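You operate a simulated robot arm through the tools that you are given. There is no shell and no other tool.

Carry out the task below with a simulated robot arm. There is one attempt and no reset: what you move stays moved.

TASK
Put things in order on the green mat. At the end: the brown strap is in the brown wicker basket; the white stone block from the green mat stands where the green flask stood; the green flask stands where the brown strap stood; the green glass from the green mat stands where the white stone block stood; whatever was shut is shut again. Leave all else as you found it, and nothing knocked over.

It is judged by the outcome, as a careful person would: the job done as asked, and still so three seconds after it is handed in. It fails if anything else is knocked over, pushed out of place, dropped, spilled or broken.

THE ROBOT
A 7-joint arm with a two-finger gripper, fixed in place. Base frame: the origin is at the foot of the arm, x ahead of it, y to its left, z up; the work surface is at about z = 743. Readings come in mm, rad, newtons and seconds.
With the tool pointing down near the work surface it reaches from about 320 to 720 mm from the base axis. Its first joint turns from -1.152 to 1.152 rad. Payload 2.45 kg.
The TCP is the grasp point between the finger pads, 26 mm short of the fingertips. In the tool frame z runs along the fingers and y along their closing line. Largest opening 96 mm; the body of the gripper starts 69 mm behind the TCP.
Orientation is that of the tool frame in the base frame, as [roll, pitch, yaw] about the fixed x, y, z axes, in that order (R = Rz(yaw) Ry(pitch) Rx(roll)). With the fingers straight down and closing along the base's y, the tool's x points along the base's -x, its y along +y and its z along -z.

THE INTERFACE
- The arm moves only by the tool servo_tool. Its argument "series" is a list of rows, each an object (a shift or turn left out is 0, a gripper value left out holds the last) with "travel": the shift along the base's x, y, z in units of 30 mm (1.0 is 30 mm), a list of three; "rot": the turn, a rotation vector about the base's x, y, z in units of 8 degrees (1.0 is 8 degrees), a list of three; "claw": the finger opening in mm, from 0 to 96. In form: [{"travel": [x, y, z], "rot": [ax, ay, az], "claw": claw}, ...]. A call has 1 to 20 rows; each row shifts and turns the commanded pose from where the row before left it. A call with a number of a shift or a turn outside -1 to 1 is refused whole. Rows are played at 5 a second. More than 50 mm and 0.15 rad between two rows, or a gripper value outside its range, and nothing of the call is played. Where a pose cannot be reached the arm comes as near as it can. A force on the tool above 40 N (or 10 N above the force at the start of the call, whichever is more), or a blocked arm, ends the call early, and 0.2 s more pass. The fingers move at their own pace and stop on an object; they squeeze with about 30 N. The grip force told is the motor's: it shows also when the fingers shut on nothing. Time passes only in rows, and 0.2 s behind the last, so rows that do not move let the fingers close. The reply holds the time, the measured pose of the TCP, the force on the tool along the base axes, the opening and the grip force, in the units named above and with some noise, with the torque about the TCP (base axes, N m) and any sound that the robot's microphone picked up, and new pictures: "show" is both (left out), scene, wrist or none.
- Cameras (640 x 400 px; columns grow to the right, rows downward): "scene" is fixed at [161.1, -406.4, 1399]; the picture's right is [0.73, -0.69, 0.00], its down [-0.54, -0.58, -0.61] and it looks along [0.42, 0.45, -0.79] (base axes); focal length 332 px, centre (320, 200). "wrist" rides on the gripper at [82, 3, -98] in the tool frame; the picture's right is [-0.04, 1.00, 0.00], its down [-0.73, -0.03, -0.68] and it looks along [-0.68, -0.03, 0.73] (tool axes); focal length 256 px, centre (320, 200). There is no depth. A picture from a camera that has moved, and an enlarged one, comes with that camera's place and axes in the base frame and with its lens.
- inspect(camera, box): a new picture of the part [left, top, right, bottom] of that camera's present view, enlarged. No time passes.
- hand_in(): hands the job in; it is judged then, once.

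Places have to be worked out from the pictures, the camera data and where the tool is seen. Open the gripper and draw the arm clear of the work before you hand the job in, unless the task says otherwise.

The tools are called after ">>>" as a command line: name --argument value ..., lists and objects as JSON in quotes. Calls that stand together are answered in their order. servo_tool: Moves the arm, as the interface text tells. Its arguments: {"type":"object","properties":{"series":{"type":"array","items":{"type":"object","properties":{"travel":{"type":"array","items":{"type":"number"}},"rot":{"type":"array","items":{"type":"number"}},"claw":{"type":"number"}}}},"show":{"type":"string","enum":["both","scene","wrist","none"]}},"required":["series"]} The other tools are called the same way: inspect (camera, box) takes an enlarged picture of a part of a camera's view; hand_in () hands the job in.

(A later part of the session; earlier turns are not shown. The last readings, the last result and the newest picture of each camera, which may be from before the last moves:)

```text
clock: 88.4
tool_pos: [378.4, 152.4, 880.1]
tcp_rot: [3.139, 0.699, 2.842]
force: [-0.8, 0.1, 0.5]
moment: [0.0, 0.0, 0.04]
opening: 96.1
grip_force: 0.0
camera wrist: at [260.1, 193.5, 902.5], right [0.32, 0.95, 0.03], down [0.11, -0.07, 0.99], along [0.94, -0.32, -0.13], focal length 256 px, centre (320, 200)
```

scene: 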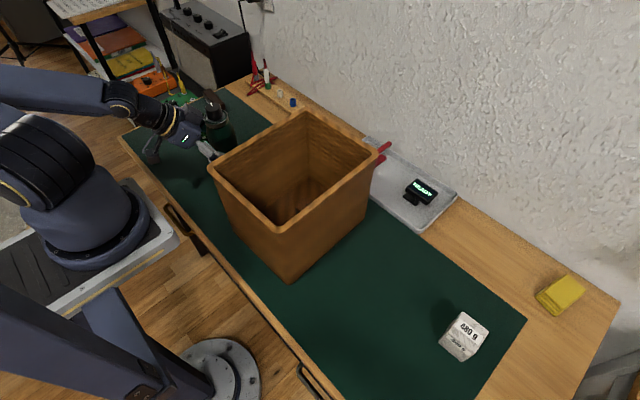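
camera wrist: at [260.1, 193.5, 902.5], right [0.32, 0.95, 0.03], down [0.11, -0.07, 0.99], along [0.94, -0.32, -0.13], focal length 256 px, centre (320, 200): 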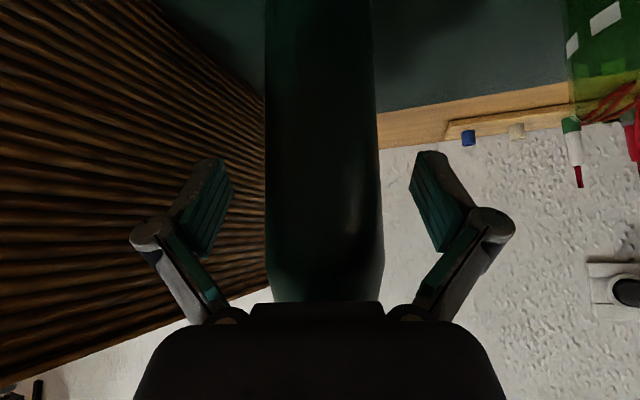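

The flask stands free between the open fingers. I'll rise straight up, clear of the cap.

>>> servo_tool --series '[{"travel": [-0.03, 0, 0.2]}, {"travel": [-0.03, 0, 0.5]}, {"travel": [0, 0, 0.9]}, {"travel": [0, 0, 0.9]}, {"travel": [0, 0, 0.9]}, {"travel": [0, 0, 0.9]}, {"travel": [0, 0, 0.9]}, {}, {}]' --show "both"

```text
clock: 90.4
tool_pos: [377.9, 151.6, 1036.1]
tcp_rot: [3.139, 0.698, 2.842]
force: [0.1, 0.6, -0.5]
moment: [0.03, -0.03, 0.0]
opening: 95.9
grip_force: 0.1
camera wrist: at [258.0, 193.1, 1059.0], right [0.32, 0.95, 0.03], down [0.11, -0.07, 0.99], along [0.94, -0.32, -0.13], focal length 256 px, centre (320, 200)
```

scene: 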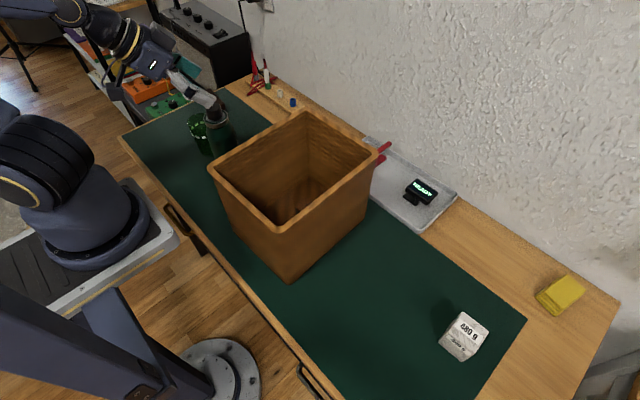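
wrist: 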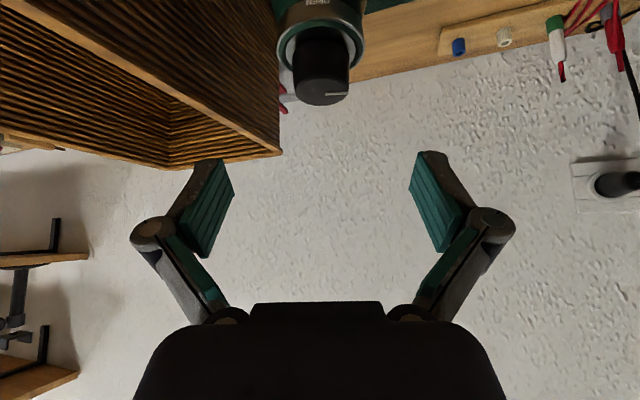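

The flask stands undisturbed. I'll go higher and turn the hand back to pointing straight down at the default yaw.

>>> servo_tool --series '[{"travel": [0, 0, 0.9]}, {"travel": [0, 0, 0.9]}, {"travel": [0, 0, 0.9]}, {"rot": [0.294, 0.956, 0]}, {"rot": [0.294, 0.956, 0]}, {"rot": [0.294, 0.956, 0]}, {"rot": [0.294, 0.956, 0]}, {"rot": [0.294, 0.956, 0]}, {"rot": [0, 0, 0.72]}, {"rot": [0, 0, 0.72]}, {"rot": [0, 0, 0.71]}, {}, {}]' --show "both"

```text
clock: 93.2
tool_pos: [371.3, 149.3, 1121.8]
tcp_rot: [3.14, -0.003, -3.139]
force: [-0.4, 0.1, 0.3]
moment: [0.01, -0.01, -0.01]
opening: 96.0
grip_force: 0.0
out of reach, approached as far as the arm can: row 8
camera wrist: at [290.7, 154.4, 1218.8], right [0.04, 1.0, 0.0], down [0.73, -0.03, 0.68], along [0.68, -0.02, -0.73], focal length 256 px, centre (320, 200)
```

scene: 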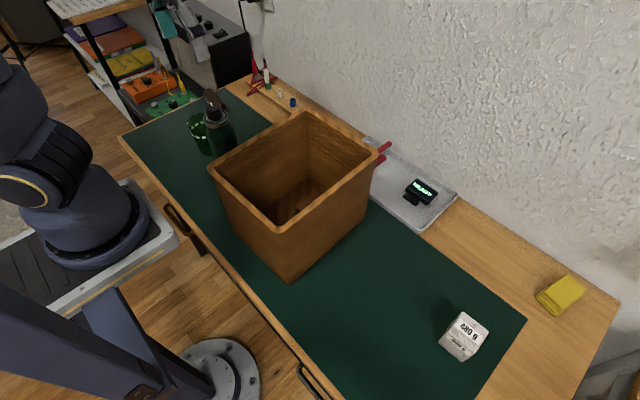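
wrist: 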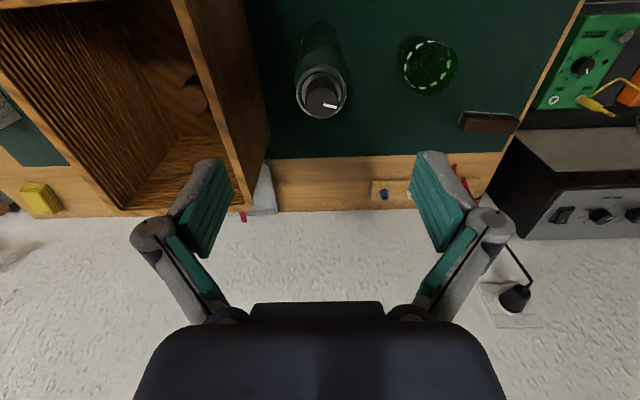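

The hand points straight down again. Before gripping, I'll rehearse the carry path with an empty hand at z≈1165 to the strap's old place, to check that everything is within reach in this posture.

>>> servo_tool --series '[{"travel": [0.2, 0, 0.5]}, {"travel": [0.2, 0, 0.5]}, {"travel": [0.1, 0, 0.4]}, {"travel": [0.3, -0.9, 0]}, {"travel": [0.3, -0.9, 0]}, {"travel": [0.3, -0.9, 0]}, {"travel": [0.3, -0.9, 0]}, {"travel": [0.3, -0.9, 0]}, {"travel": [0.3, -0.9, 0]}, {"travel": [0.3, -0.9, 0]}, {"travel": [0.3, -0.9, 0]}, {"travel": [0.3, -0.9, 0]}, {"travel": [0.3, -0.9, 0]}, {"travel": [0.3, -0.9, 0]}, {"travel": [0.3, -0.9, 0]}, {"travel": [0.3, -0.9, 0]}, {"travel": [0.3, -0.9, 0]}, {"travel": [0.3, -0.9, 0]}, {}, {}]' --show "both"

```text
clock: 97.4
tool_pos: [521.6, -255.6, 1163.8]
tcp_rot: [3.14, -0.002, -3.139]
force: [-0.2, -0.3, -0.2]
moment: [0.04, 0.0, 0.03]
opening: 96.0
grip_force: 0.0
camera wrist: at [440.0, -251.2, 1261.2], right [0.04, 1.0, 0.0], down [0.73, -0.03, 0.68], along [0.68, -0.02, -0.73], focal length 256 px, centre (320, 200)
```

scene: 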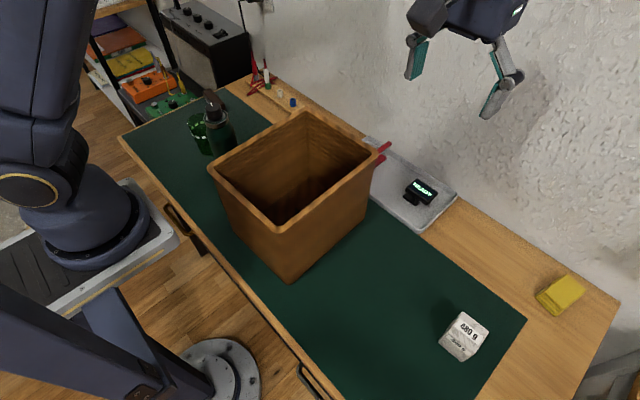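
wrist: 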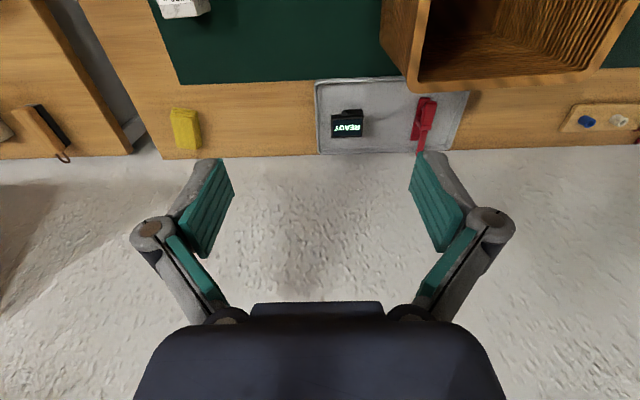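

The whole crossing at z=1164 was reachable. I'll rehearse the descent too, down to z≈920 over the empty spot.

>>> servo_tool --series '[{"travel": [0.1, -0.05, -0.8]}, {"travel": [0, 0, -0.9]}, {"travel": [0, 0, -0.9]}, {"travel": [0, 0, -0.9]}, {"travel": [0, 0, -0.9]}, {"travel": [0, 0, -0.9]}, {"travel": [0, 0, -0.9]}, {"travel": [0, 0, -0.9]}, {"travel": [0, 0, -0.9]}, {}, {}]' --show "both"

```text
clock: 99.8
tool_pos: [526.2, -255.8, 922.8]
tcp_rot: [3.14, -0.002, -3.14]
force: [-0.2, -0.2, -0.6]
moment: [0.02, 0.0, -0.02]
opening: 96.0
grip_force: 0.2
camera wrist: at [444.5, -252.1, 1020.5], right [0.04, 1.0, 0.0], down [0.73, -0.03, 0.68], along [0.68, -0.02, -0.73], focal length 256 px, centre (320, 200)
```

scene: 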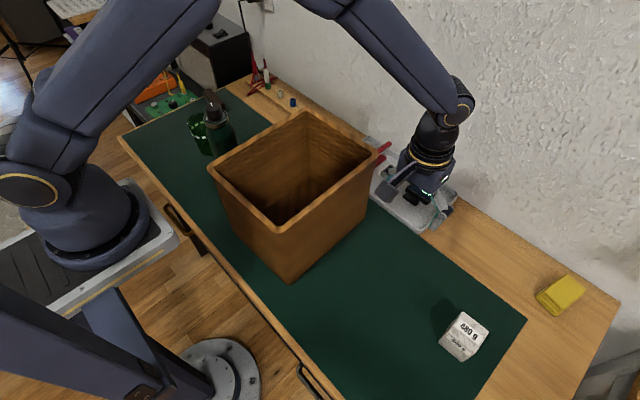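
wrist: 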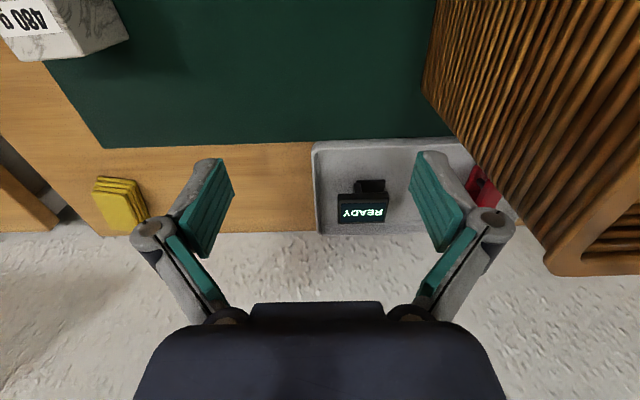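

The descent is fine as well. I'll fly back over the basket to above the flask.

>>> servo_tool --series '[{"travel": [0, 0, 0.9]}, {"travel": [0, 0, 0.9]}, {"travel": [0, 0, 0.9]}, {"travel": [0, 0, 0.9]}, {"travel": [0, 0, 0.9]}, {"travel": [0, 0, 0.9]}, {"travel": [0, 0, 0.9]}, {"travel": [0, 0, 0.9]}, {"travel": [-0.2, 0.6, 0.8]}, {"travel": [-0.31, 0.9, 0]}, {"travel": [-0.31, 0.9, 0]}, {"travel": [-0.31, 0.9, 0]}, {"travel": [-0.31, 0.9, 0]}, {"travel": [-0.31, 0.9, 0]}, {"travel": [-0.31, 0.9, 0]}, {"travel": [-0.31, 0.9, 0]}, {"travel": [-0.31, 0.9, 0]}, {"travel": [-0.31, 0.9, 0]}, {"travel": [-0.31, 0.9, 0]}, {}]' --show "none"

>>> servo_tool --series '[{"travel": [-0.33, 0.9, 0]}, {"travel": [-0.33, 0.9, 0]}, {"travel": [-0.33, 0.9, 0]}, {"travel": [-0.25, 0.8, 0]}, {"travel": [-0.2, 0.5, 0]}, {}, {}]' --show "both"

```text
clock: 104.0
tool_pos: [428.0, 31.7, 1162.3]
tcp_rot: [3.141, -0.001, -3.139]
force: [-0.4, 0.6, 0.1]
moment: [-0.02, 0.01, 0.01]
opening: 96.0
grip_force: 0.1
```

```text
clock: 105.6
tool_pos: [383.6, 151.2, 1164.0]
tcp_rot: [3.14, -0.002, -3.141]
force: [0.1, 0.0, -0.5]
moment: [0.0, 0.02, 0.01]
opening: 95.8
grip_force: 0.0
camera wrist: at [302.2, 155.8, 1261.2], right [0.04, 1.0, 0.0], down [0.73, -0.03, 0.68], along [0.68, -0.02, -0.73], focal length 256 px, centre (320, 200)
```

scene: 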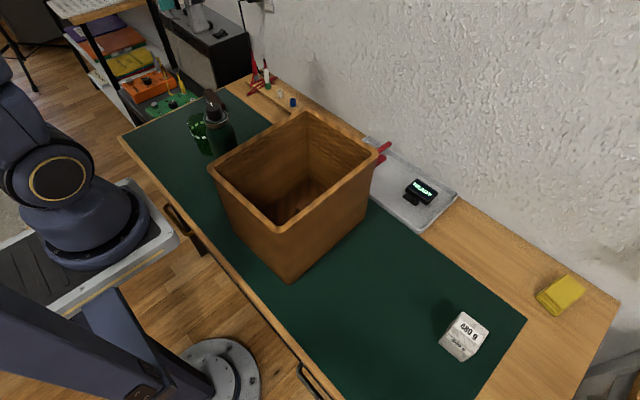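
wrist: 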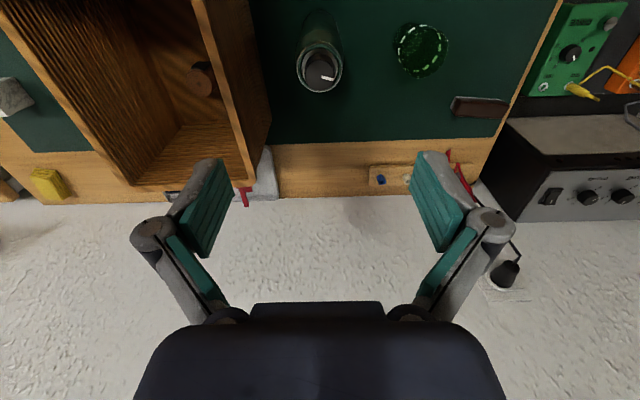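

I'm at (384, 151, 1164) with the flask just below, and the shoulder posture looks like it did originally. I'll zoom to locate the flask precisely.

>>> inspect --camera "wrist" --box '[270, 0, 370, 110]'

>>> inspect --camera "scene" --box '[180, 80, 260, 170]'

```text
3.64 times, centred on (320, 55) of wrist
camera zoom: at [302.2, 155.8, 1261.2], right [0.04, 1.0, 0.0], down [0.73, -0.03, 0.68], along [0.68, -0.02, -0.73], focal length 931 px, centre (320, 727)
```

zoom: 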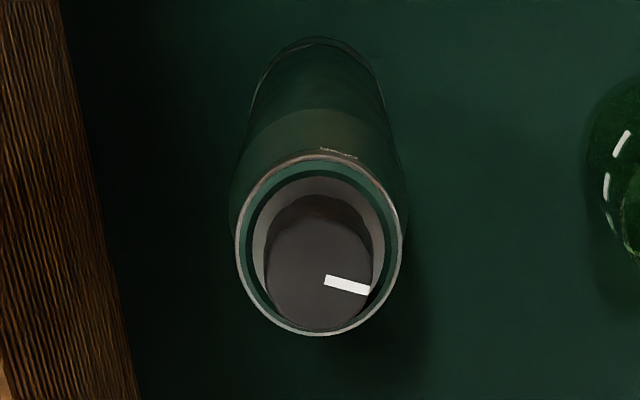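

```text
4.44 times, centred on (220, 125) of scene
camera zoom: at [161.1, -406.4, 1399.0], right [0.73, -0.69, 0.0], down [-0.54, -0.58, -0.61], along [0.42, 0.45, -0.79], focal length 1477 px, centre (764, 533)
```

zoom: 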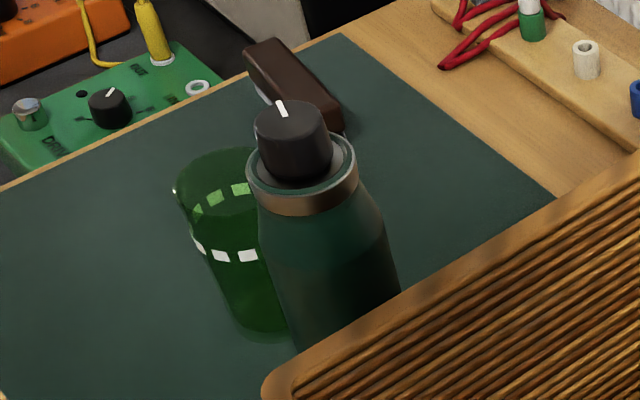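

The flask axis is at about (387.4, 150.1). I'll align over it and descend to z≈935, leaving room above the cap.

>>> servo_tool --series '[{"travel": [0.127, -0.037, -0.5]}, {"travel": [0, 0, -0.9]}, {"travel": [0, 0, -0.9]}, {"travel": [0, 0, -0.9]}, {"travel": [0, 0, -0.9]}, {"travel": [0, 0, -0.9]}, {"travel": [0, 0, -0.9]}, {"travel": [0, 0, -0.9]}, {"travel": [0, 0, -0.6]}, {"travel": [0, 0, -0.2]}, {}, {}]' --show "both"

```text
clock: 108.2
tool_pos: [386.2, 151.4, 935.4]
tcp_rot: [3.141, -0.001, -3.141]
force: [0.1, -0.1, 0.2]
moment: [0.0, 0.01, -0.01]
opening: 95.9
grip_force: 0.1
camera wrist: at [305.7, 154.6, 1032.9], right [0.04, 1.0, 0.0], down [0.73, -0.03, 0.68], along [0.68, -0.02, -0.73], focal length 256 px, centre (320, 200)
```

scene: 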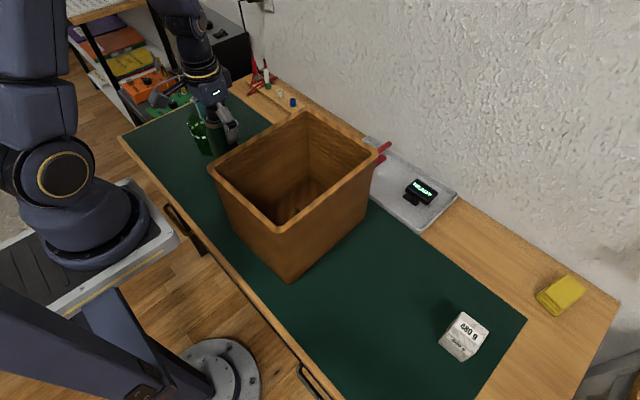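
wrist: 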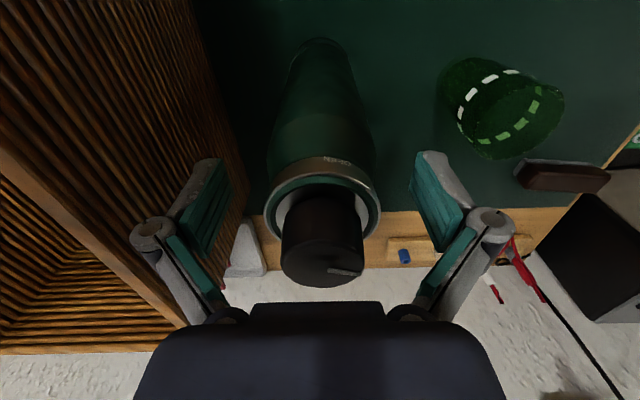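

The cap is centred and about 22 mm below the palm. I'll creep down another 14 mm and check the force.

>>> servo_tool --series '[{"travel": [0, 0, -0.16]}, {"travel": [0, 0, -0.16]}, {"travel": [0, 0, -0.16]}, {}, {}]' --show "wrist"

```text
clock: 109.4
tool_pos: [386.9, 150.8, 919.1]
tcp_rot: [3.139, -0.001, -3.14]
force: [0.1, 0.4, -0.6]
moment: [0.02, -0.05, 0.01]
opening: 96.0
grip_force: 0.0
camera wrist: at [305.7, 154.5, 1018.3], right [0.04, 1.0, 0.0], down [0.73, -0.03, 0.68], along [0.68, -0.02, -0.73], focal length 256 px, centre (320, 200)
```

wrist: 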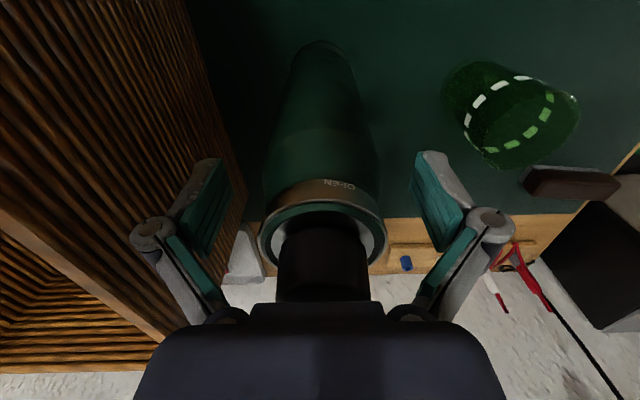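

No contact with the cap. I'll close the fingers on the body now.

>>> servo_tool --series '[{"claw": 30}, {}, {}, {}, {}, {}, {}]' --show "wrist"

```text
clock: 111.0
tool_pos: [387.2, 150.8, 922.1]
tcp_rot: [3.14, 0.0, -3.139]
force: [-0.3, 2.9, 5.1]
moment: [0.16, 0.0, 0.0]
opening: 59.1
grip_force: 29.9
camera wrist: at [305.8, 154.6, 1018.5], right [0.04, 1.0, 0.0], down [0.73, -0.03, 0.68], along [0.68, -0.02, -0.73], focal length 256 px, centre (320, 200)
```

wrist: 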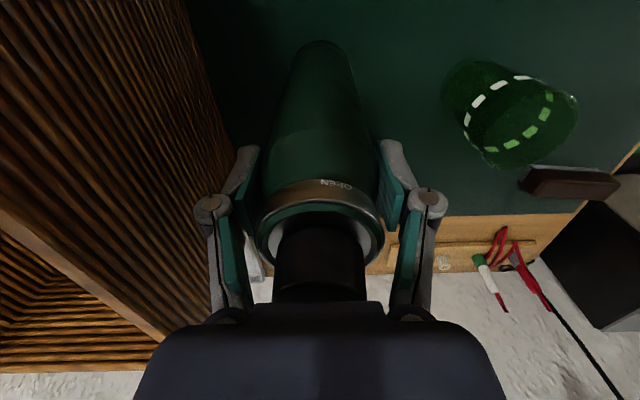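

Gripped at 59 mm. I'll test with a gentle 9 mm lift.

>>> servo_tool --series '[{"travel": [0, 0, 0.05]}, {"travel": [0, 0, 0.05]}, {"travel": [0, 0, 0.1]}, {"travel": [0, 0, 0.1]}, {}]' --show "both"

```text
clock: 112.2
tool_pos: [386.8, 150.4, 930.5]
tcp_rot: [3.141, -0.002, -3.141]
force: [1.0, -0.8, -5.4]
moment: [0.02, 0.0, -0.01]
opening: 59.0
grip_force: 30.1
camera wrist: at [305.7, 154.5, 1027.6], right [0.04, 1.0, 0.0], down [0.73, -0.03, 0.68], along [0.68, -0.02, -0.73], focal length 256 px, centre (320, 200)
```

scene: 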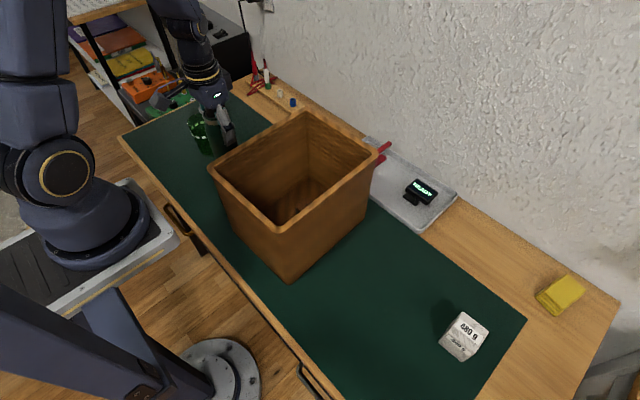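
wrist: 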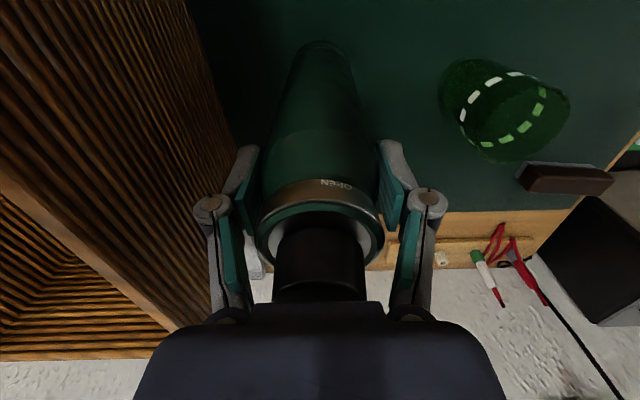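

It is holding the flask's full weight. I'll lift slowly.

>>> servo_tool --series '[{"travel": [0, 0, 0.15]}, {"travel": [0, 0, 0.25]}, {"travel": [0, 0, 0.35]}, {"travel": [0, 0, 0.4]}, {"travel": [0, 0, 0.4]}, {"travel": [0, 0, 0.4]}, {"travel": [0, 0, 0.4]}, {"travel": [0, 0, 0.4]}, {"travel": [0, 0, 0.4]}, {"travel": [0, 0, 0.4]}, {"travel": [0, 0, 0.35]}, {"travel": [0, 0, 0.25]}, {"travel": [0, 0, 0.1]}, {}]' --show "wrist"

>>> servo_tool --series '[{"travel": [0, 0, 0.15]}, {"travel": [0, 0, 0.25]}, {"travel": [0, 0, 0.35]}, {"travel": [0, 0, 0.4]}, {"travel": [0, 0, 0.4]}, {"travel": [0, 0, 0.4]}, {"travel": [0, 0, 0.4]}, {"travel": [0, 0, 0.4]}, {"travel": [0, 0, 0.4]}, {"travel": [0, 0, 0.35]}, {"travel": [0, 0, 0.25]}, {"travel": [0, 0, 0.1]}, {}]' --show "both"

```text
clock: 115.2
tool_pos: [385.8, 151.1, 1056.7]
tcp_rot: [3.139, -0.001, -3.139]
force: [-0.3, -0.2, -5.6]
moment: [0.01, 0.02, 0.01]
opening: 58.9
grip_force: 30.2
camera wrist: at [305.7, 155.0, 1155.2], right [0.04, 1.0, 0.0], down [0.73, -0.03, 0.68], along [0.68, -0.02, -0.73], focal length 256 px, centre (320, 200)
```

wrist: 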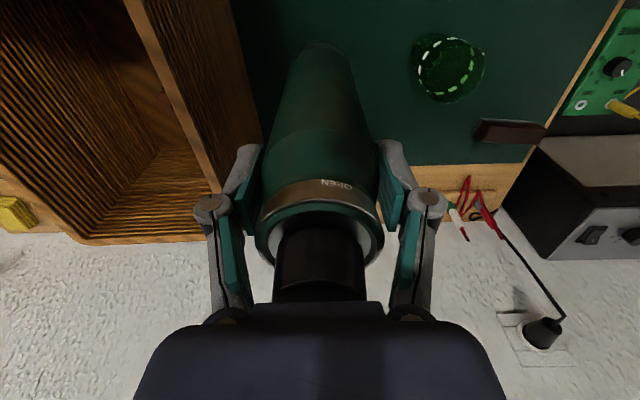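

```text
clock: 118.0
tool_pos: [386.2, 150.2, 1172.9]
tcp_rot: [3.139, -0.002, -3.139]
force: [0.7, -0.2, -4.9]
moment: [-0.05, 0.03, 0.02]
opening: 58.9
grip_force: 29.9
camera wrist: at [305.8, 154.8, 1270.4], right [0.04, 1.0, 0.0], down [0.73, -0.03, 0.68], along [0.68, -0.02, -0.73], focal length 256 px, centre (320, 200)
```

scene: 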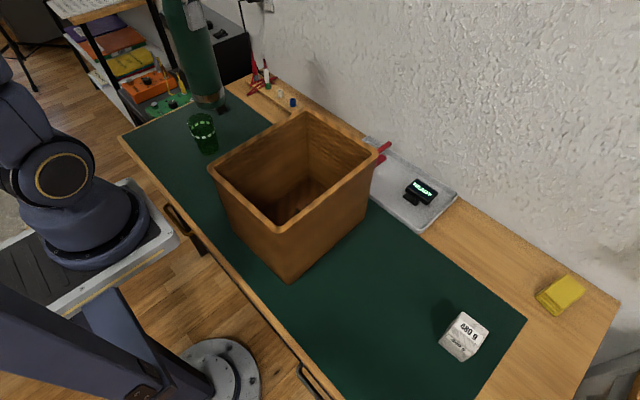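
wrist: 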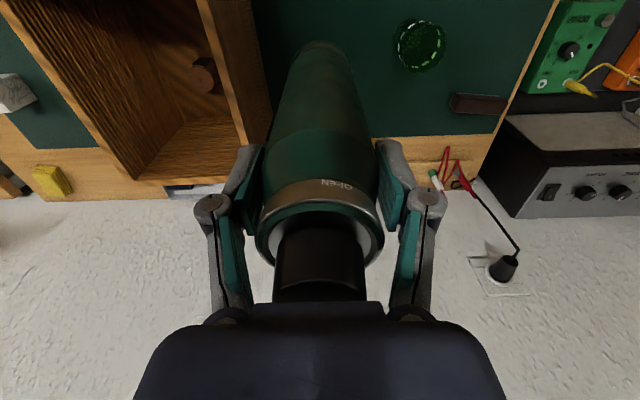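

The flask's base is about 30 mm above the rim. I'll carry it across along the rehearsed path.

>>> servo_tool --series '[{"travel": [0.085, -0.25, 0]}, {"travel": [0.17, -0.5, 0]}, {"travel": [0.25, -0.75, 0]}, {"travel": [0.25, -0.75, 0]}, {"travel": [0.25, -0.75, 0]}, {"travel": [0.25, -0.75, 0]}, {"travel": [0.25, -0.75, 0]}, {"travel": [0.25, -0.75, 0]}, {"travel": [0.25, -0.75, 0]}, {"travel": [0.25, -0.75, 0]}, {"travel": [0.25, -0.75, 0]}, {"travel": [0.25, -0.75, 0]}, {"travel": [0.25, -0.75, 0]}, {"travel": [0.25, -0.75, 0]}, {"travel": [0.25, -0.75, 0]}, {"travel": [0.25, -0.75, 0]}, {"travel": [0.25, -0.75, 0]}, {"travel": [0.25, -0.75, 0]}, {"travel": [0.2, -0.55, 0]}, {"travel": [0.135, -0.287, 0]}]' --show "both"

```text
clock: 122.2
tool_pos: [523.6, -257.5, 1172.7]
tcp_rot: [3.14, 0.0, -3.14]
force: [-0.5, -0.1, -5.5]
moment: [-0.01, -0.02, -0.01]
opening: 58.8
grip_force: 29.8
camera wrist: at [443.3, -252.7, 1270.4], right [0.04, 1.0, 0.0], down [0.73, -0.03, 0.68], along [0.68, -0.03, -0.73], focal length 256 px, centre (320, 200)
```

scene: 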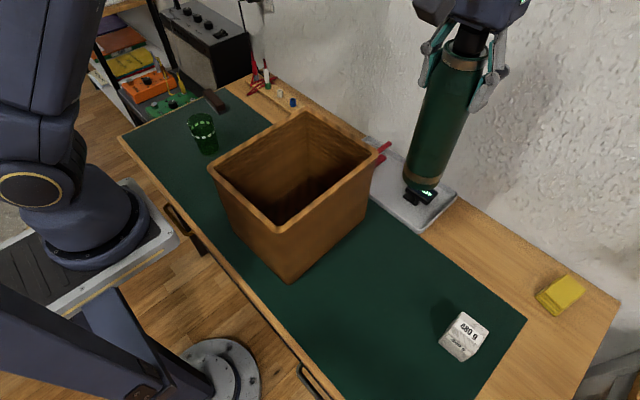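
wrist: 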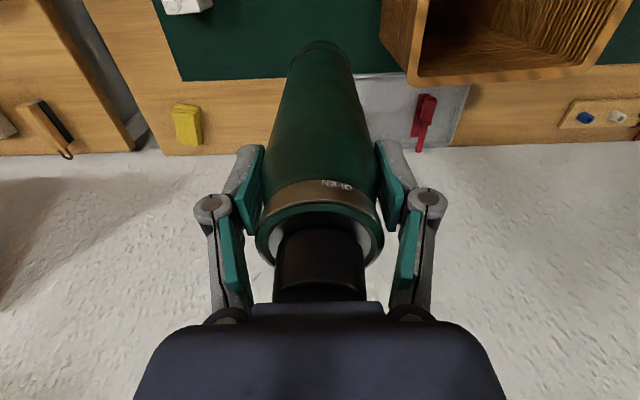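

I'm above the strap's old place at (524, -257). I'll lower the flask slowly.

>>> servo_tool --series '[{"travel": [0, 0, -0.15]}, {"travel": [0, 0, -0.3]}, {"travel": [0, 0, -0.45]}, {"travel": [0, 0, -0.5]}, {"travel": [0, 0, -0.5]}, {"travel": [0, 0, -0.5]}, {"travel": [0, 0, -0.5]}, {"travel": [0, 0, -0.5]}, {"travel": [0, 0, -0.5]}, {"travel": [0, 0, -0.5]}, {"travel": [0, 0, -0.5]}, {"travel": [0, 0, -0.5]}, {"travel": [0, 0, -0.5]}, {"travel": [0, 0, -0.5]}, {"travel": [0, 0, -0.5]}, {"travel": [0, 0, -0.45]}, {"travel": [0, 0, -0.3]}, {"travel": [0, 0, -0.15]}, {}]' --show "both"

```text
clock: 126.2
tool_pos: [523.4, -255.7, 937.8]
tcp_rot: [3.139, -0.002, -3.141]
force: [0.0, 0.4, -5.7]
moment: [0.0, -0.01, 0.0]
opening: 59.0
grip_force: 29.6
camera wrist: at [443.2, -252.8, 1036.0], right [0.04, 1.0, 0.0], down [0.73, -0.03, 0.68], along [0.68, -0.02, -0.74], focal length 256 px, centre (320, 200)
```

scene: 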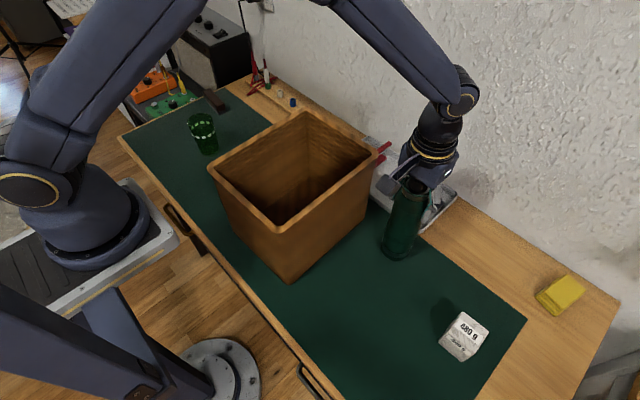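
wrist: 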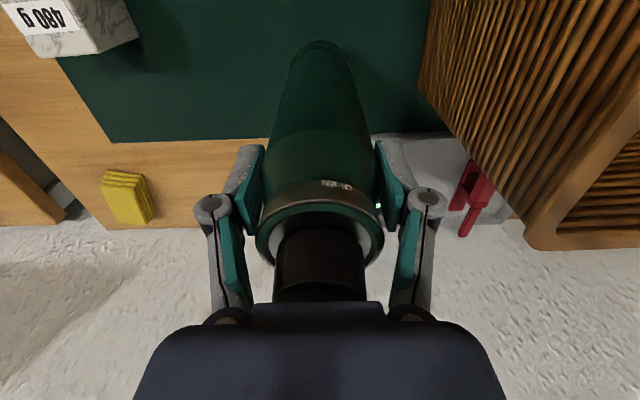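

The flask's base should be about 17 mm above the mat. I'll lower it further and then creep to contact.

>>> servo_tool --series '[{"travel": [0.01, -0.02, -0.2]}, {"travel": [0, 0, -0.15]}, {"travel": [0, 0, -0.08]}, {}]' --show "none"

```text
clock: 127.2
tool_pos: [524.2, -257.4, 924.9]
tcp_rot: [3.141, -0.002, -3.139]
force: [0.1, -0.4, -5.2]
moment: [0.02, -0.01, 0.02]
opening: 58.8
grip_force: 29.7
```

No contact yet at z≈925, so I'll creep in 1–1.5 mm steps.

>>> servo_tool --series '[{"travel": [0, 0, -0.05]}, {"travel": [0, 0, -0.05]}, {}]' --show "none"

```text
clock: 128.0
tool_pos: [525.6, -259.0, 923.1]
tcp_rot: [3.141, -0.002, -3.14]
force: [-0.2, 0.6, -5.9]
moment: [0.03, -0.03, -0.02]
opening: 58.7
grip_force: 30.0
```

Still hanging free. I'll continue.

>>> servo_tool --series '[{"travel": [0, 0, -0.04]}, {}]' --show "none"

>>> servo_tool --series '[{"travel": [0, 0, -0.03]}, {}]' --show "none"

```text
clock: 128.6
tool_pos: [525.3, -257.9, 921.1]
tcp_rot: [3.14, -0.001, -3.14]
force: [-0.8, -0.1, -6.3]
moment: [-0.01, 0.03, -0.01]
opening: 58.9
grip_force: 30.1
```

```text
clock: 129.2
tool_pos: [525.0, -258.0, 920.7]
tcp_rot: [3.139, 0.001, -3.139]
force: [-0.8, 1.0, 0.1]
moment: [0.08, 0.11, 0.01]
opening: 58.8
grip_force: 30.3
```

The mat now carries the flask. I'll open the fingers.

>>> servo_tool --series '[{"claw": 75}, {"claw": 96}, {}, {}]' --show "both"

```text
clock: 130.2
tool_pos: [524.2, -258.0, 920.3]
tcp_rot: [3.141, -0.002, -3.139]
force: [0.0, -0.3, -0.6]
moment: [0.03, 0.0, 0.0]
opening: 95.9
grip_force: 0.1
camera wrist: at [443.4, -253.5, 1018.4], right [0.04, 1.0, 0.0], down [0.73, -0.03, 0.68], along [0.68, -0.02, -0.73], focal length 256 px, centre (320, 200)
```

scene: 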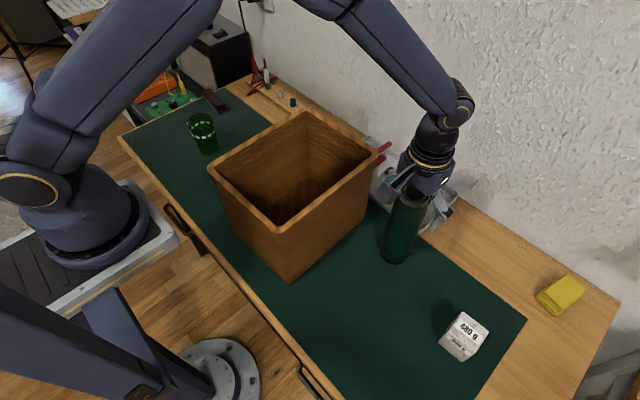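
wrist: 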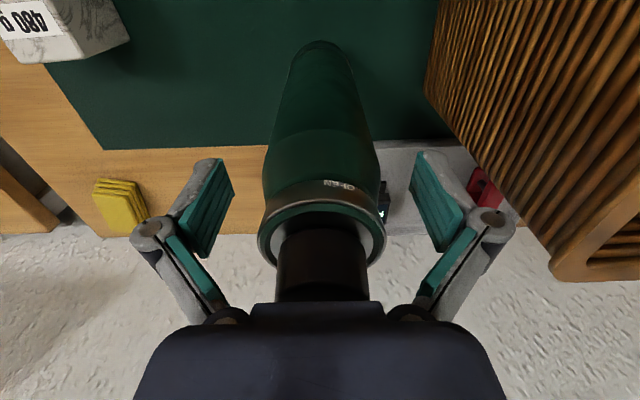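

The flask stands on its new spot. I'll rise straight up until the fingertips are well clear of its cap.

>>> servo_tool --series '[{"travel": [0, 0, 0.3]}, {"travel": [0, 0, 0.7]}, {"travel": [0, 0, 0.9]}, {"travel": [0, 0, 0.9]}, {"travel": [0, 0, 0.9]}, {"travel": [0, 0, 0.9]}, {"travel": [0, 0, 0.6]}, {}, {}]' --show "both"

```text
clock: 132.2
tool_pos: [524.9, -258.1, 1078.3]
tcp_rot: [3.14, -0.004, -3.14]
force: [0.0, 1.5, 0.3]
moment: [0.03, 0.0, 0.0]
opening: 95.9
grip_force: 0.1
camera wrist: at [443.0, -253.8, 1175.0], right [0.04, 1.0, 0.0], down [0.73, -0.03, 0.68], along [0.68, -0.02, -0.73], focal length 256 px, centre (320, 200)
```

scene: 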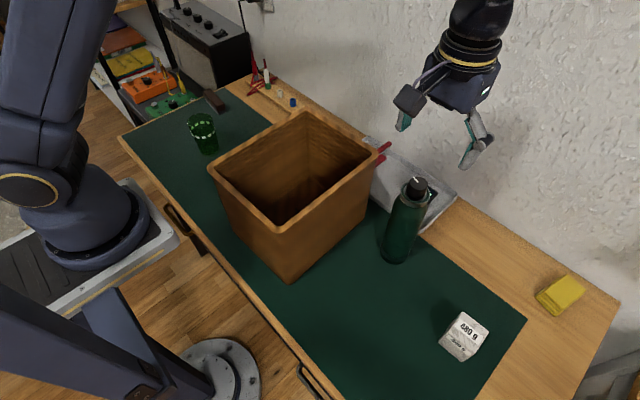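
wrist: 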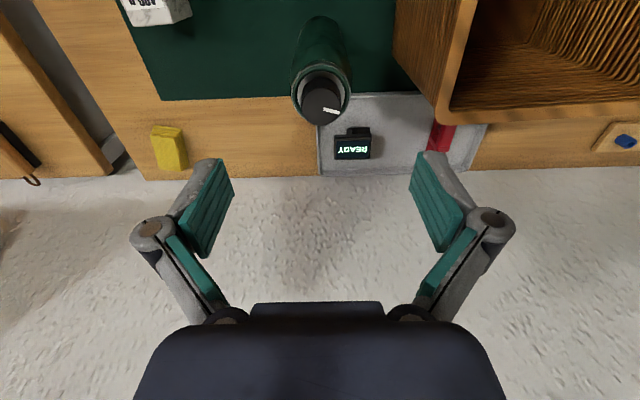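

The flask is standing where the strap was. I'll check its base position in an enlarged view and then head for the block.

>>> inspect --camera "scene" --box '[370, 170, 450, 270]'

>>> servo_tool --series '[{"travel": [-0.2, -0.7, 0]}, {"travel": [-0.27, -0.95, 0]}, {"travel": [-0.27, -0.95, 0]}, {"travel": [-0.27, -0.95, -0.3]}, {"travel": [-0.27, -0.95, -0.3]}, {"travel": [-0.27, -0.95, -0.3]}, {"travel": [-0.27, -0.95, -0.3]}, {"travel": [-0.05, -0.3, -0.3], "rot": [0, 0, 0.3]}, {}]' --show "both"

```text
4.00 times, centred on (410, 220) of scene
camera zoom: at [161.1, -406.4, 1399.0], right [0.73, -0.69, 0.0], down [-0.54, -0.58, -0.61], along [0.42, 0.45, -0.79], focal length 1330 px, centre (-40, 120)
```

zoom: 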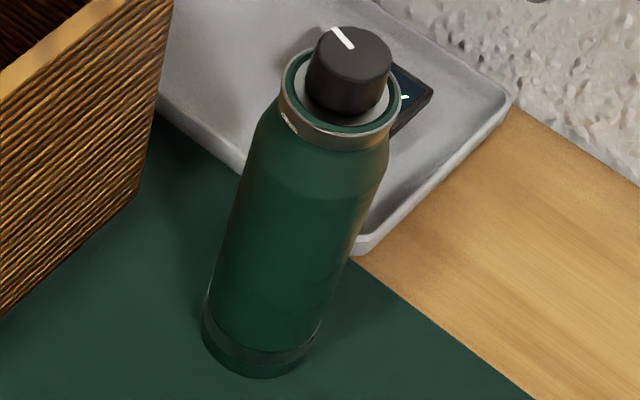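

```text
clock: 134.2
tool_pos: [467.6, -459.1, 1031.1]
tcp_rot: [3.141, -0.002, -3.097]
force: [0.0, 0.2, 0.3]
moment: [-0.01, 0.0, -0.02]
opening: 96.0
grip_force: 0.0
camera wrist: at [387.5, -458.3, 1129.2], right [0.0, 1.0, 0.0], down [0.73, 0.0, 0.68], along [0.68, 0.0, -0.73], focal length 256 px, centre (320, 200)
```

scene: 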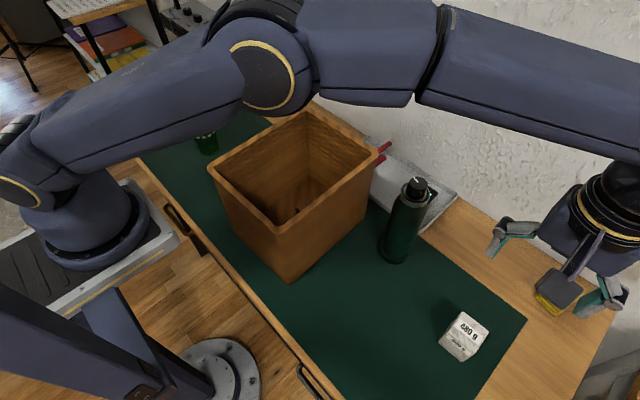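
wrist: 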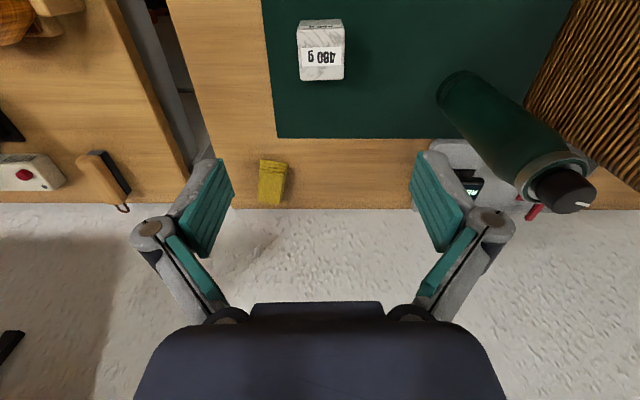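

The flask's base matches the strap's old spot within about 2 mm. The block is now below the hand, so I'll zoom to align with it.

>>> inspect --camera "wrist" --box '[280, 0, 360, 100]'

>>> inspect --camera "scene" --box '[425, 300, 505, 370]'

```text
4.00 times, centred on (320, 50) of wrist
camera zoom: at [387.5, -458.3, 1129.2], right [0.0, 1.0, 0.0], down [0.73, 0.0, 0.68], along [0.68, 0.0, -0.73], focal length 1024 px, centre (320, 800)
```

zoom: 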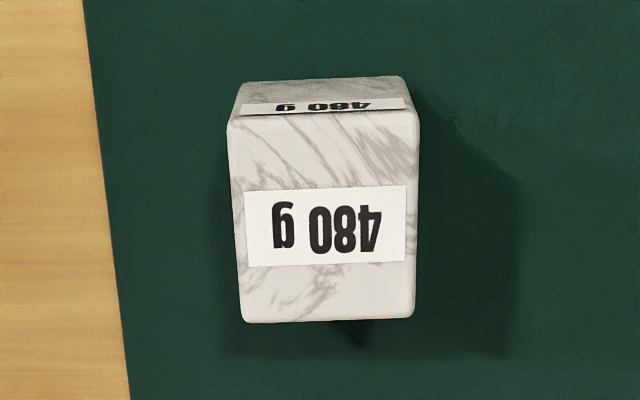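

```text
5.71 times, centred on (465, 335) of scene
camera zoom: at [161.0, -406.4, 1399.0], right [0.73, -0.69, 0.0], down [-0.54, -0.58, -0.61], along [0.42, 0.45, -0.79], focal length 1899 px, centre (-509, -571)
```

zoom: 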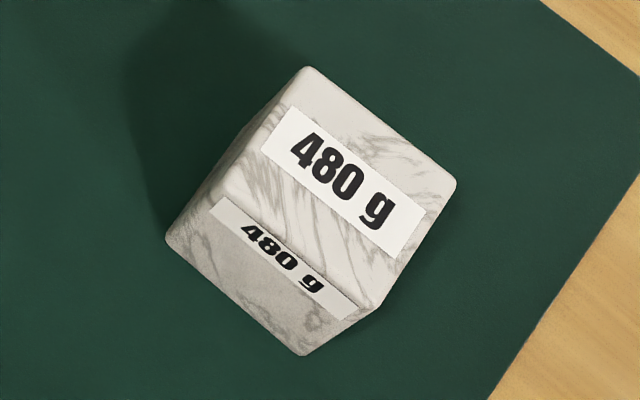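

The block's centre is at about (468, -458) and its edges align with the hand. I'll descend to z≈850 and check once more.

>>> servo_tool --series '[{"travel": [0.02, 0.03, -0.6]}, {"travel": [0, 0, -0.9]}, {"travel": [0, 0, -0.9]}, {"travel": [0, 0, -0.9]}, {"travel": [0, 0, -0.9]}, {"travel": [0, 0, -0.9]}, {"travel": [0, 0, -0.9]}, {}, {}]' --show "both"

```text
clock: 136.2
tool_pos: [468.5, -459.1, 850.7]
tcp_rot: [3.14, -0.002, -3.097]
force: [0.5, -0.8, -0.7]
moment: [-0.01, 0.03, -0.01]
opening: 96.1
grip_force: 0.1
camera wrist: at [387.6, -457.6, 948.6], right [0.0, 1.0, 0.0], down [0.73, 0.0, 0.68], along [0.68, 0.0, -0.73], focal length 256 px, centre (320, 200)
```

scene: 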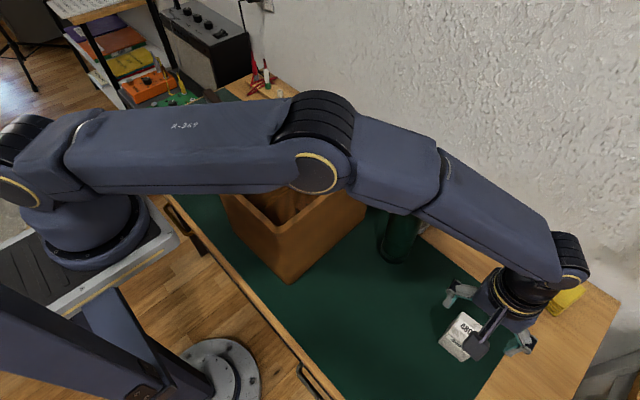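
wrist: 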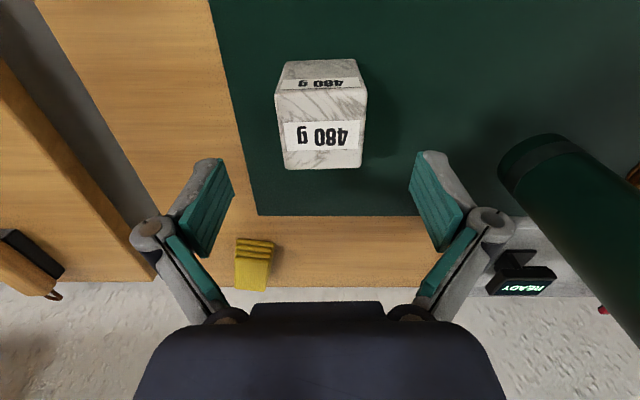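

The arm's links are well clear of the flask and basket. I'll refine the block's x position with an enlarged view before going down.

>>> inspect --camera "wrist" --box '[260, 50, 380, 180]'

```text
3.08 times, centred on (320, 115) of wrist
camera zoom: at [387.6, -457.6, 948.6], right [0.0, 1.0, 0.0], down [0.73, 0.0, 0.68], along [0.68, 0.0, -0.73], focal length 788 px, centre (320, 462)
```

zoom: 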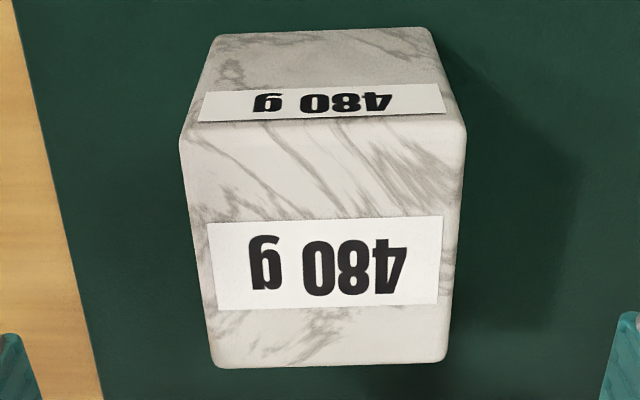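

The block's top spans x 442–496 and y -483 to -429, so the hand is centred within 1 mm. I'll descend to z≈773 and close.

>>> servo_tool --series '[{"travel": [0, 0.03, -0.6]}, {"travel": [0, 0, -0.7]}, {"travel": [0, 0, -0.7]}, {"travel": [0, 0, -0.4]}, {"travel": [0, 0, -0.2]}, {}, {}]' --show "wrist"

>>> servo_tool --series '[{"claw": 30}, {}, {}, {}, {}, {}]' --show "both"

```text
clock: 137.8
tool_pos: [470.4, -457.8, 772.5]
tcp_rot: [3.14, -0.002, -3.097]
force: [0.5, 0.0, -0.2]
moment: [0.0, 0.03, 0.01]
opening: 96.0
grip_force: 0.0
camera wrist: at [387.6, -456.3, 871.0], right [0.0, 1.0, 0.0], down [0.73, 0.0, 0.68], along [0.68, 0.0, -0.73], focal length 256 px, centre (320, 200)
```

wrist: 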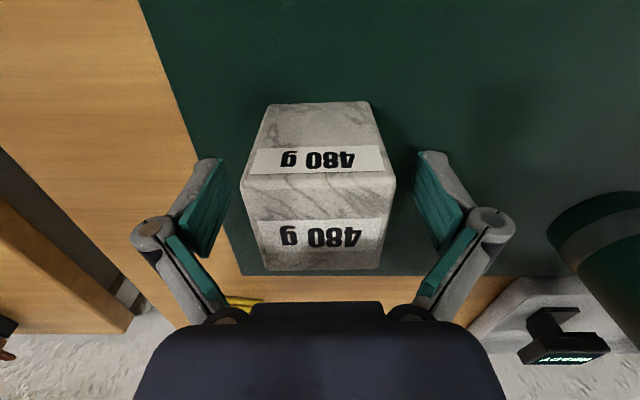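

```text
clock: 139.2
tool_pos: [468.7, -457.5, 772.6]
tcp_rot: [3.139, -0.002, -3.097]
force: [0.7, 0.7, 1.8]
moment: [0.1, 0.05, -0.1]
opening: 51.6
grip_force: 30.1
camera wrist: at [387.6, -456.2, 871.2], right [0.0, 1.0, 0.0], down [0.73, 0.0, 0.68], along [0.68, 0.0, -0.73], focal length 256 px, centre (320, 200)
```

scene: 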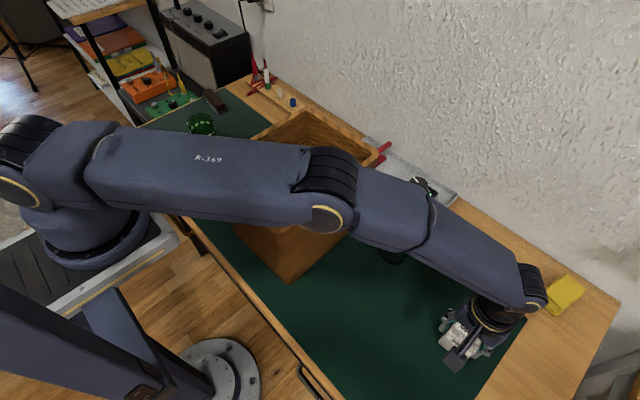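
wrist: 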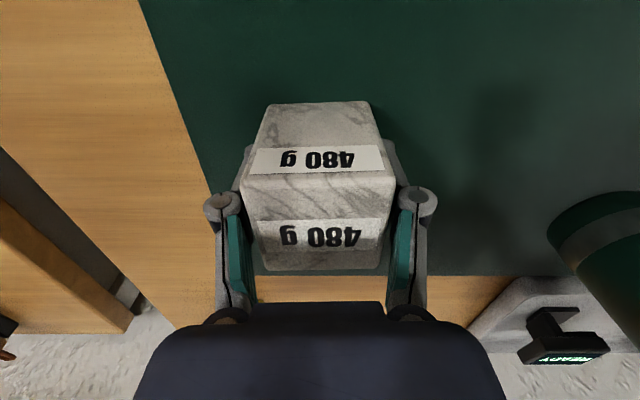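

The block is gripped at 51.6 mm. I'll test with a gentle 9 mm lift.

>>> servo_tool --series '[{"travel": [0, 0, 0.05]}, {"travel": [0, 0, 0.05]}, {"travel": [0, 0, 0.1]}, {"travel": [0, 0, 0.1]}, {}]' --show "wrist"

```text
clock: 140.4
tool_pos: [468.5, -457.2, 783.0]
tcp_rot: [3.139, -0.003, -3.099]
force: [-0.1, 0.5, -5.1]
moment: [0.02, -0.04, 0.0]
opening: 51.5
grip_force: 30.0
camera wrist: at [388.1, -456.1, 880.4], right [0.0, 1.0, 0.0], down [0.73, 0.0, 0.68], along [0.68, 0.0, -0.73], focal length 256 px, centre (320, 200)
```

wrist: 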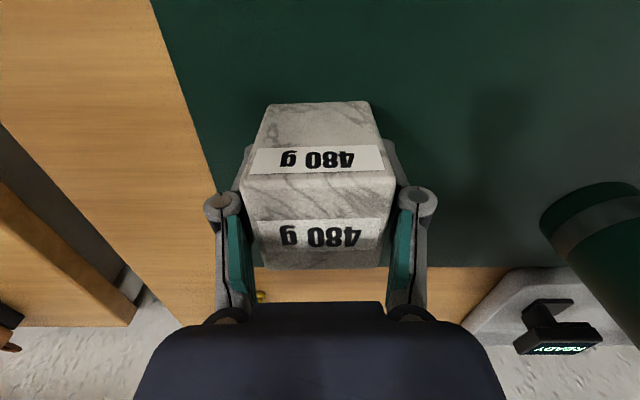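

It weighs about 0.5 kg as labelled and holds. I'll lift it to z≈1045 at a steady, slow pace.

>>> servo_tool --series '[{"travel": [0, 0, 0.15]}, {"travel": [0, 0, 0.3]}, {"travel": [0, 0, 0.45]}, {"travel": [0, 0, 0.5]}, {"travel": [0, 0, 0.5]}, {"travel": [0, 0, 0.5]}, {"travel": [0, 0, 0.5]}, {"travel": [0, 0, 0.5]}, {"travel": [0, 0, 0.5]}, {"travel": [0, 0, 0.5]}, {"travel": [0, 0, 0.5]}, {"travel": [0, 0, 0.5]}, {"travel": [0, 0, 0.5]}, {"travel": [0, 0, 0.5]}, {"travel": [0, 0, 0.5]}, {"travel": [0, 0, 0.5]}, {"travel": [0, 0, 0.5]}, {"travel": [0, 0, 0.45]}, {"travel": [0, 0, 0.3]}, {"travel": [0, 0, 0.15]}]' --show "both"

```text
clock: 144.6
tool_pos: [469.4, -456.2, 1045.3]
tcp_rot: [3.139, -0.004, -3.098]
force: [-0.2, -0.7, -4.2]
moment: [0.02, 0.01, -0.02]
opening: 51.7
grip_force: 30.1
camera wrist: at [388.2, -456.1, 1144.3], right [0.0, 1.0, 0.0], down [0.73, 0.0, 0.68], along [0.68, 0.0, -0.73], focal length 256 px, centre (320, 200)
```

scene: 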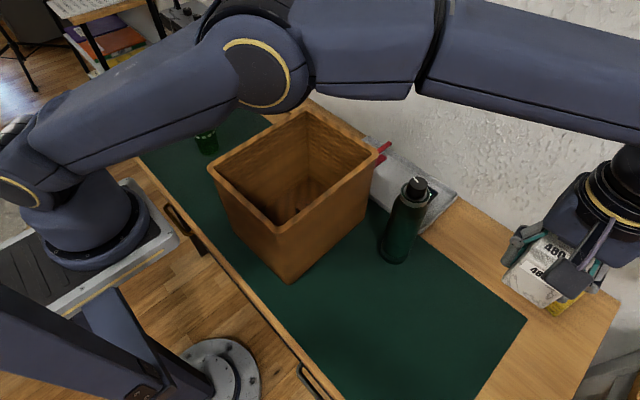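
wrist: 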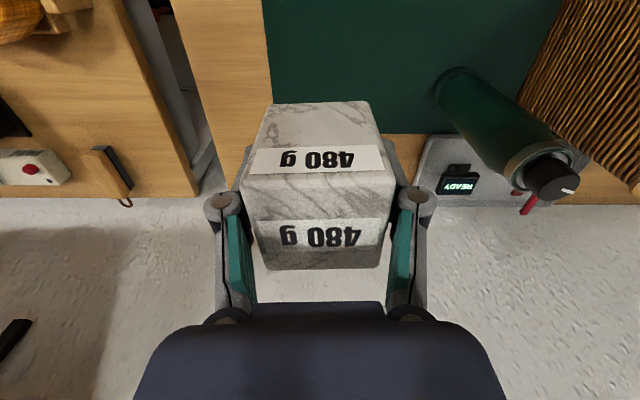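

The block is held firmly. I'll carry it across over the basket, keeping well away from the flask, toward the flask's original spot (402, 145).

>>> servo_tool --series '[{"travel": [-0.06, 0.25, 0]}, {"travel": [-0.12, 0.5, 0]}, {"travel": [-0.183, 0.763, 0]}, {"travel": [-0.183, 0.763, 0]}, {"travel": [-0.183, 0.763, 0]}, {"travel": [-0.183, 0.763, 0]}, {"travel": [-0.183, 0.763, 0]}, {"travel": [-0.183, 0.763, 0]}, {"travel": [-0.183, 0.763, 0]}, {"travel": [-0.183, 0.763, 0]}, {"travel": [-0.05, 0.8, 0]}, {"travel": [-0.05, 0.8, 0]}, {"travel": [-0.05, 0.8, 0]}, {"travel": [-0.05, 0.8, 0]}, {"travel": [-0.05, 0.8, 0]}, {"travel": [-0.05, 0.6, 0]}, {"travel": [-0.05, 0.3, 0]}, {}]' --show "both"

```text
clock: 148.4
tool_pos: [409.2, -104.4, 1046.3]
tcp_rot: [3.14, -0.002, -3.098]
force: [-0.5, 0.2, -4.1]
moment: [0.0, -0.03, 0.01]
opening: 51.7
grip_force: 29.6
camera wrist: at [328.6, -103.0, 1144.2], right [0.0, 1.0, 0.0], down [0.74, 0.0, 0.68], along [0.68, 0.0, -0.74], focal length 256 px, centre (320, 200)
```

scene: 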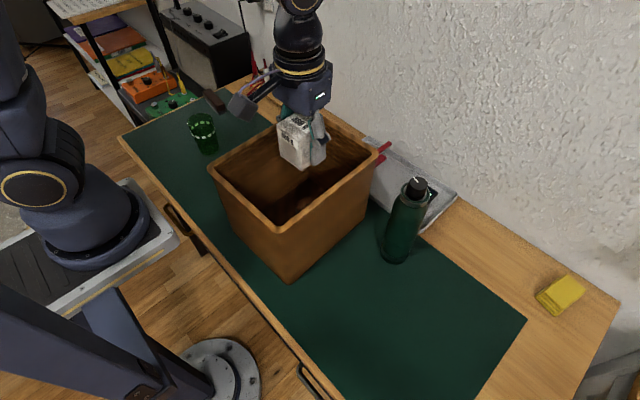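
wrist: 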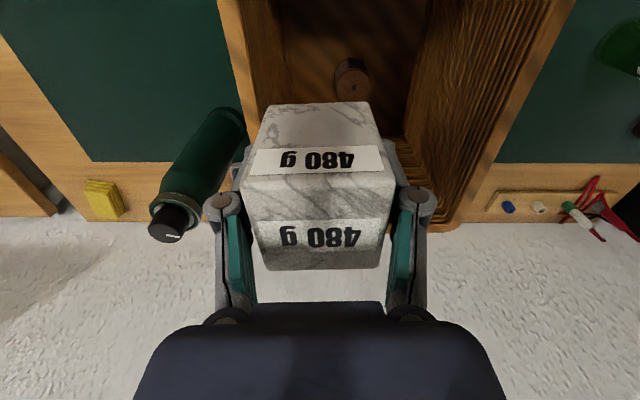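

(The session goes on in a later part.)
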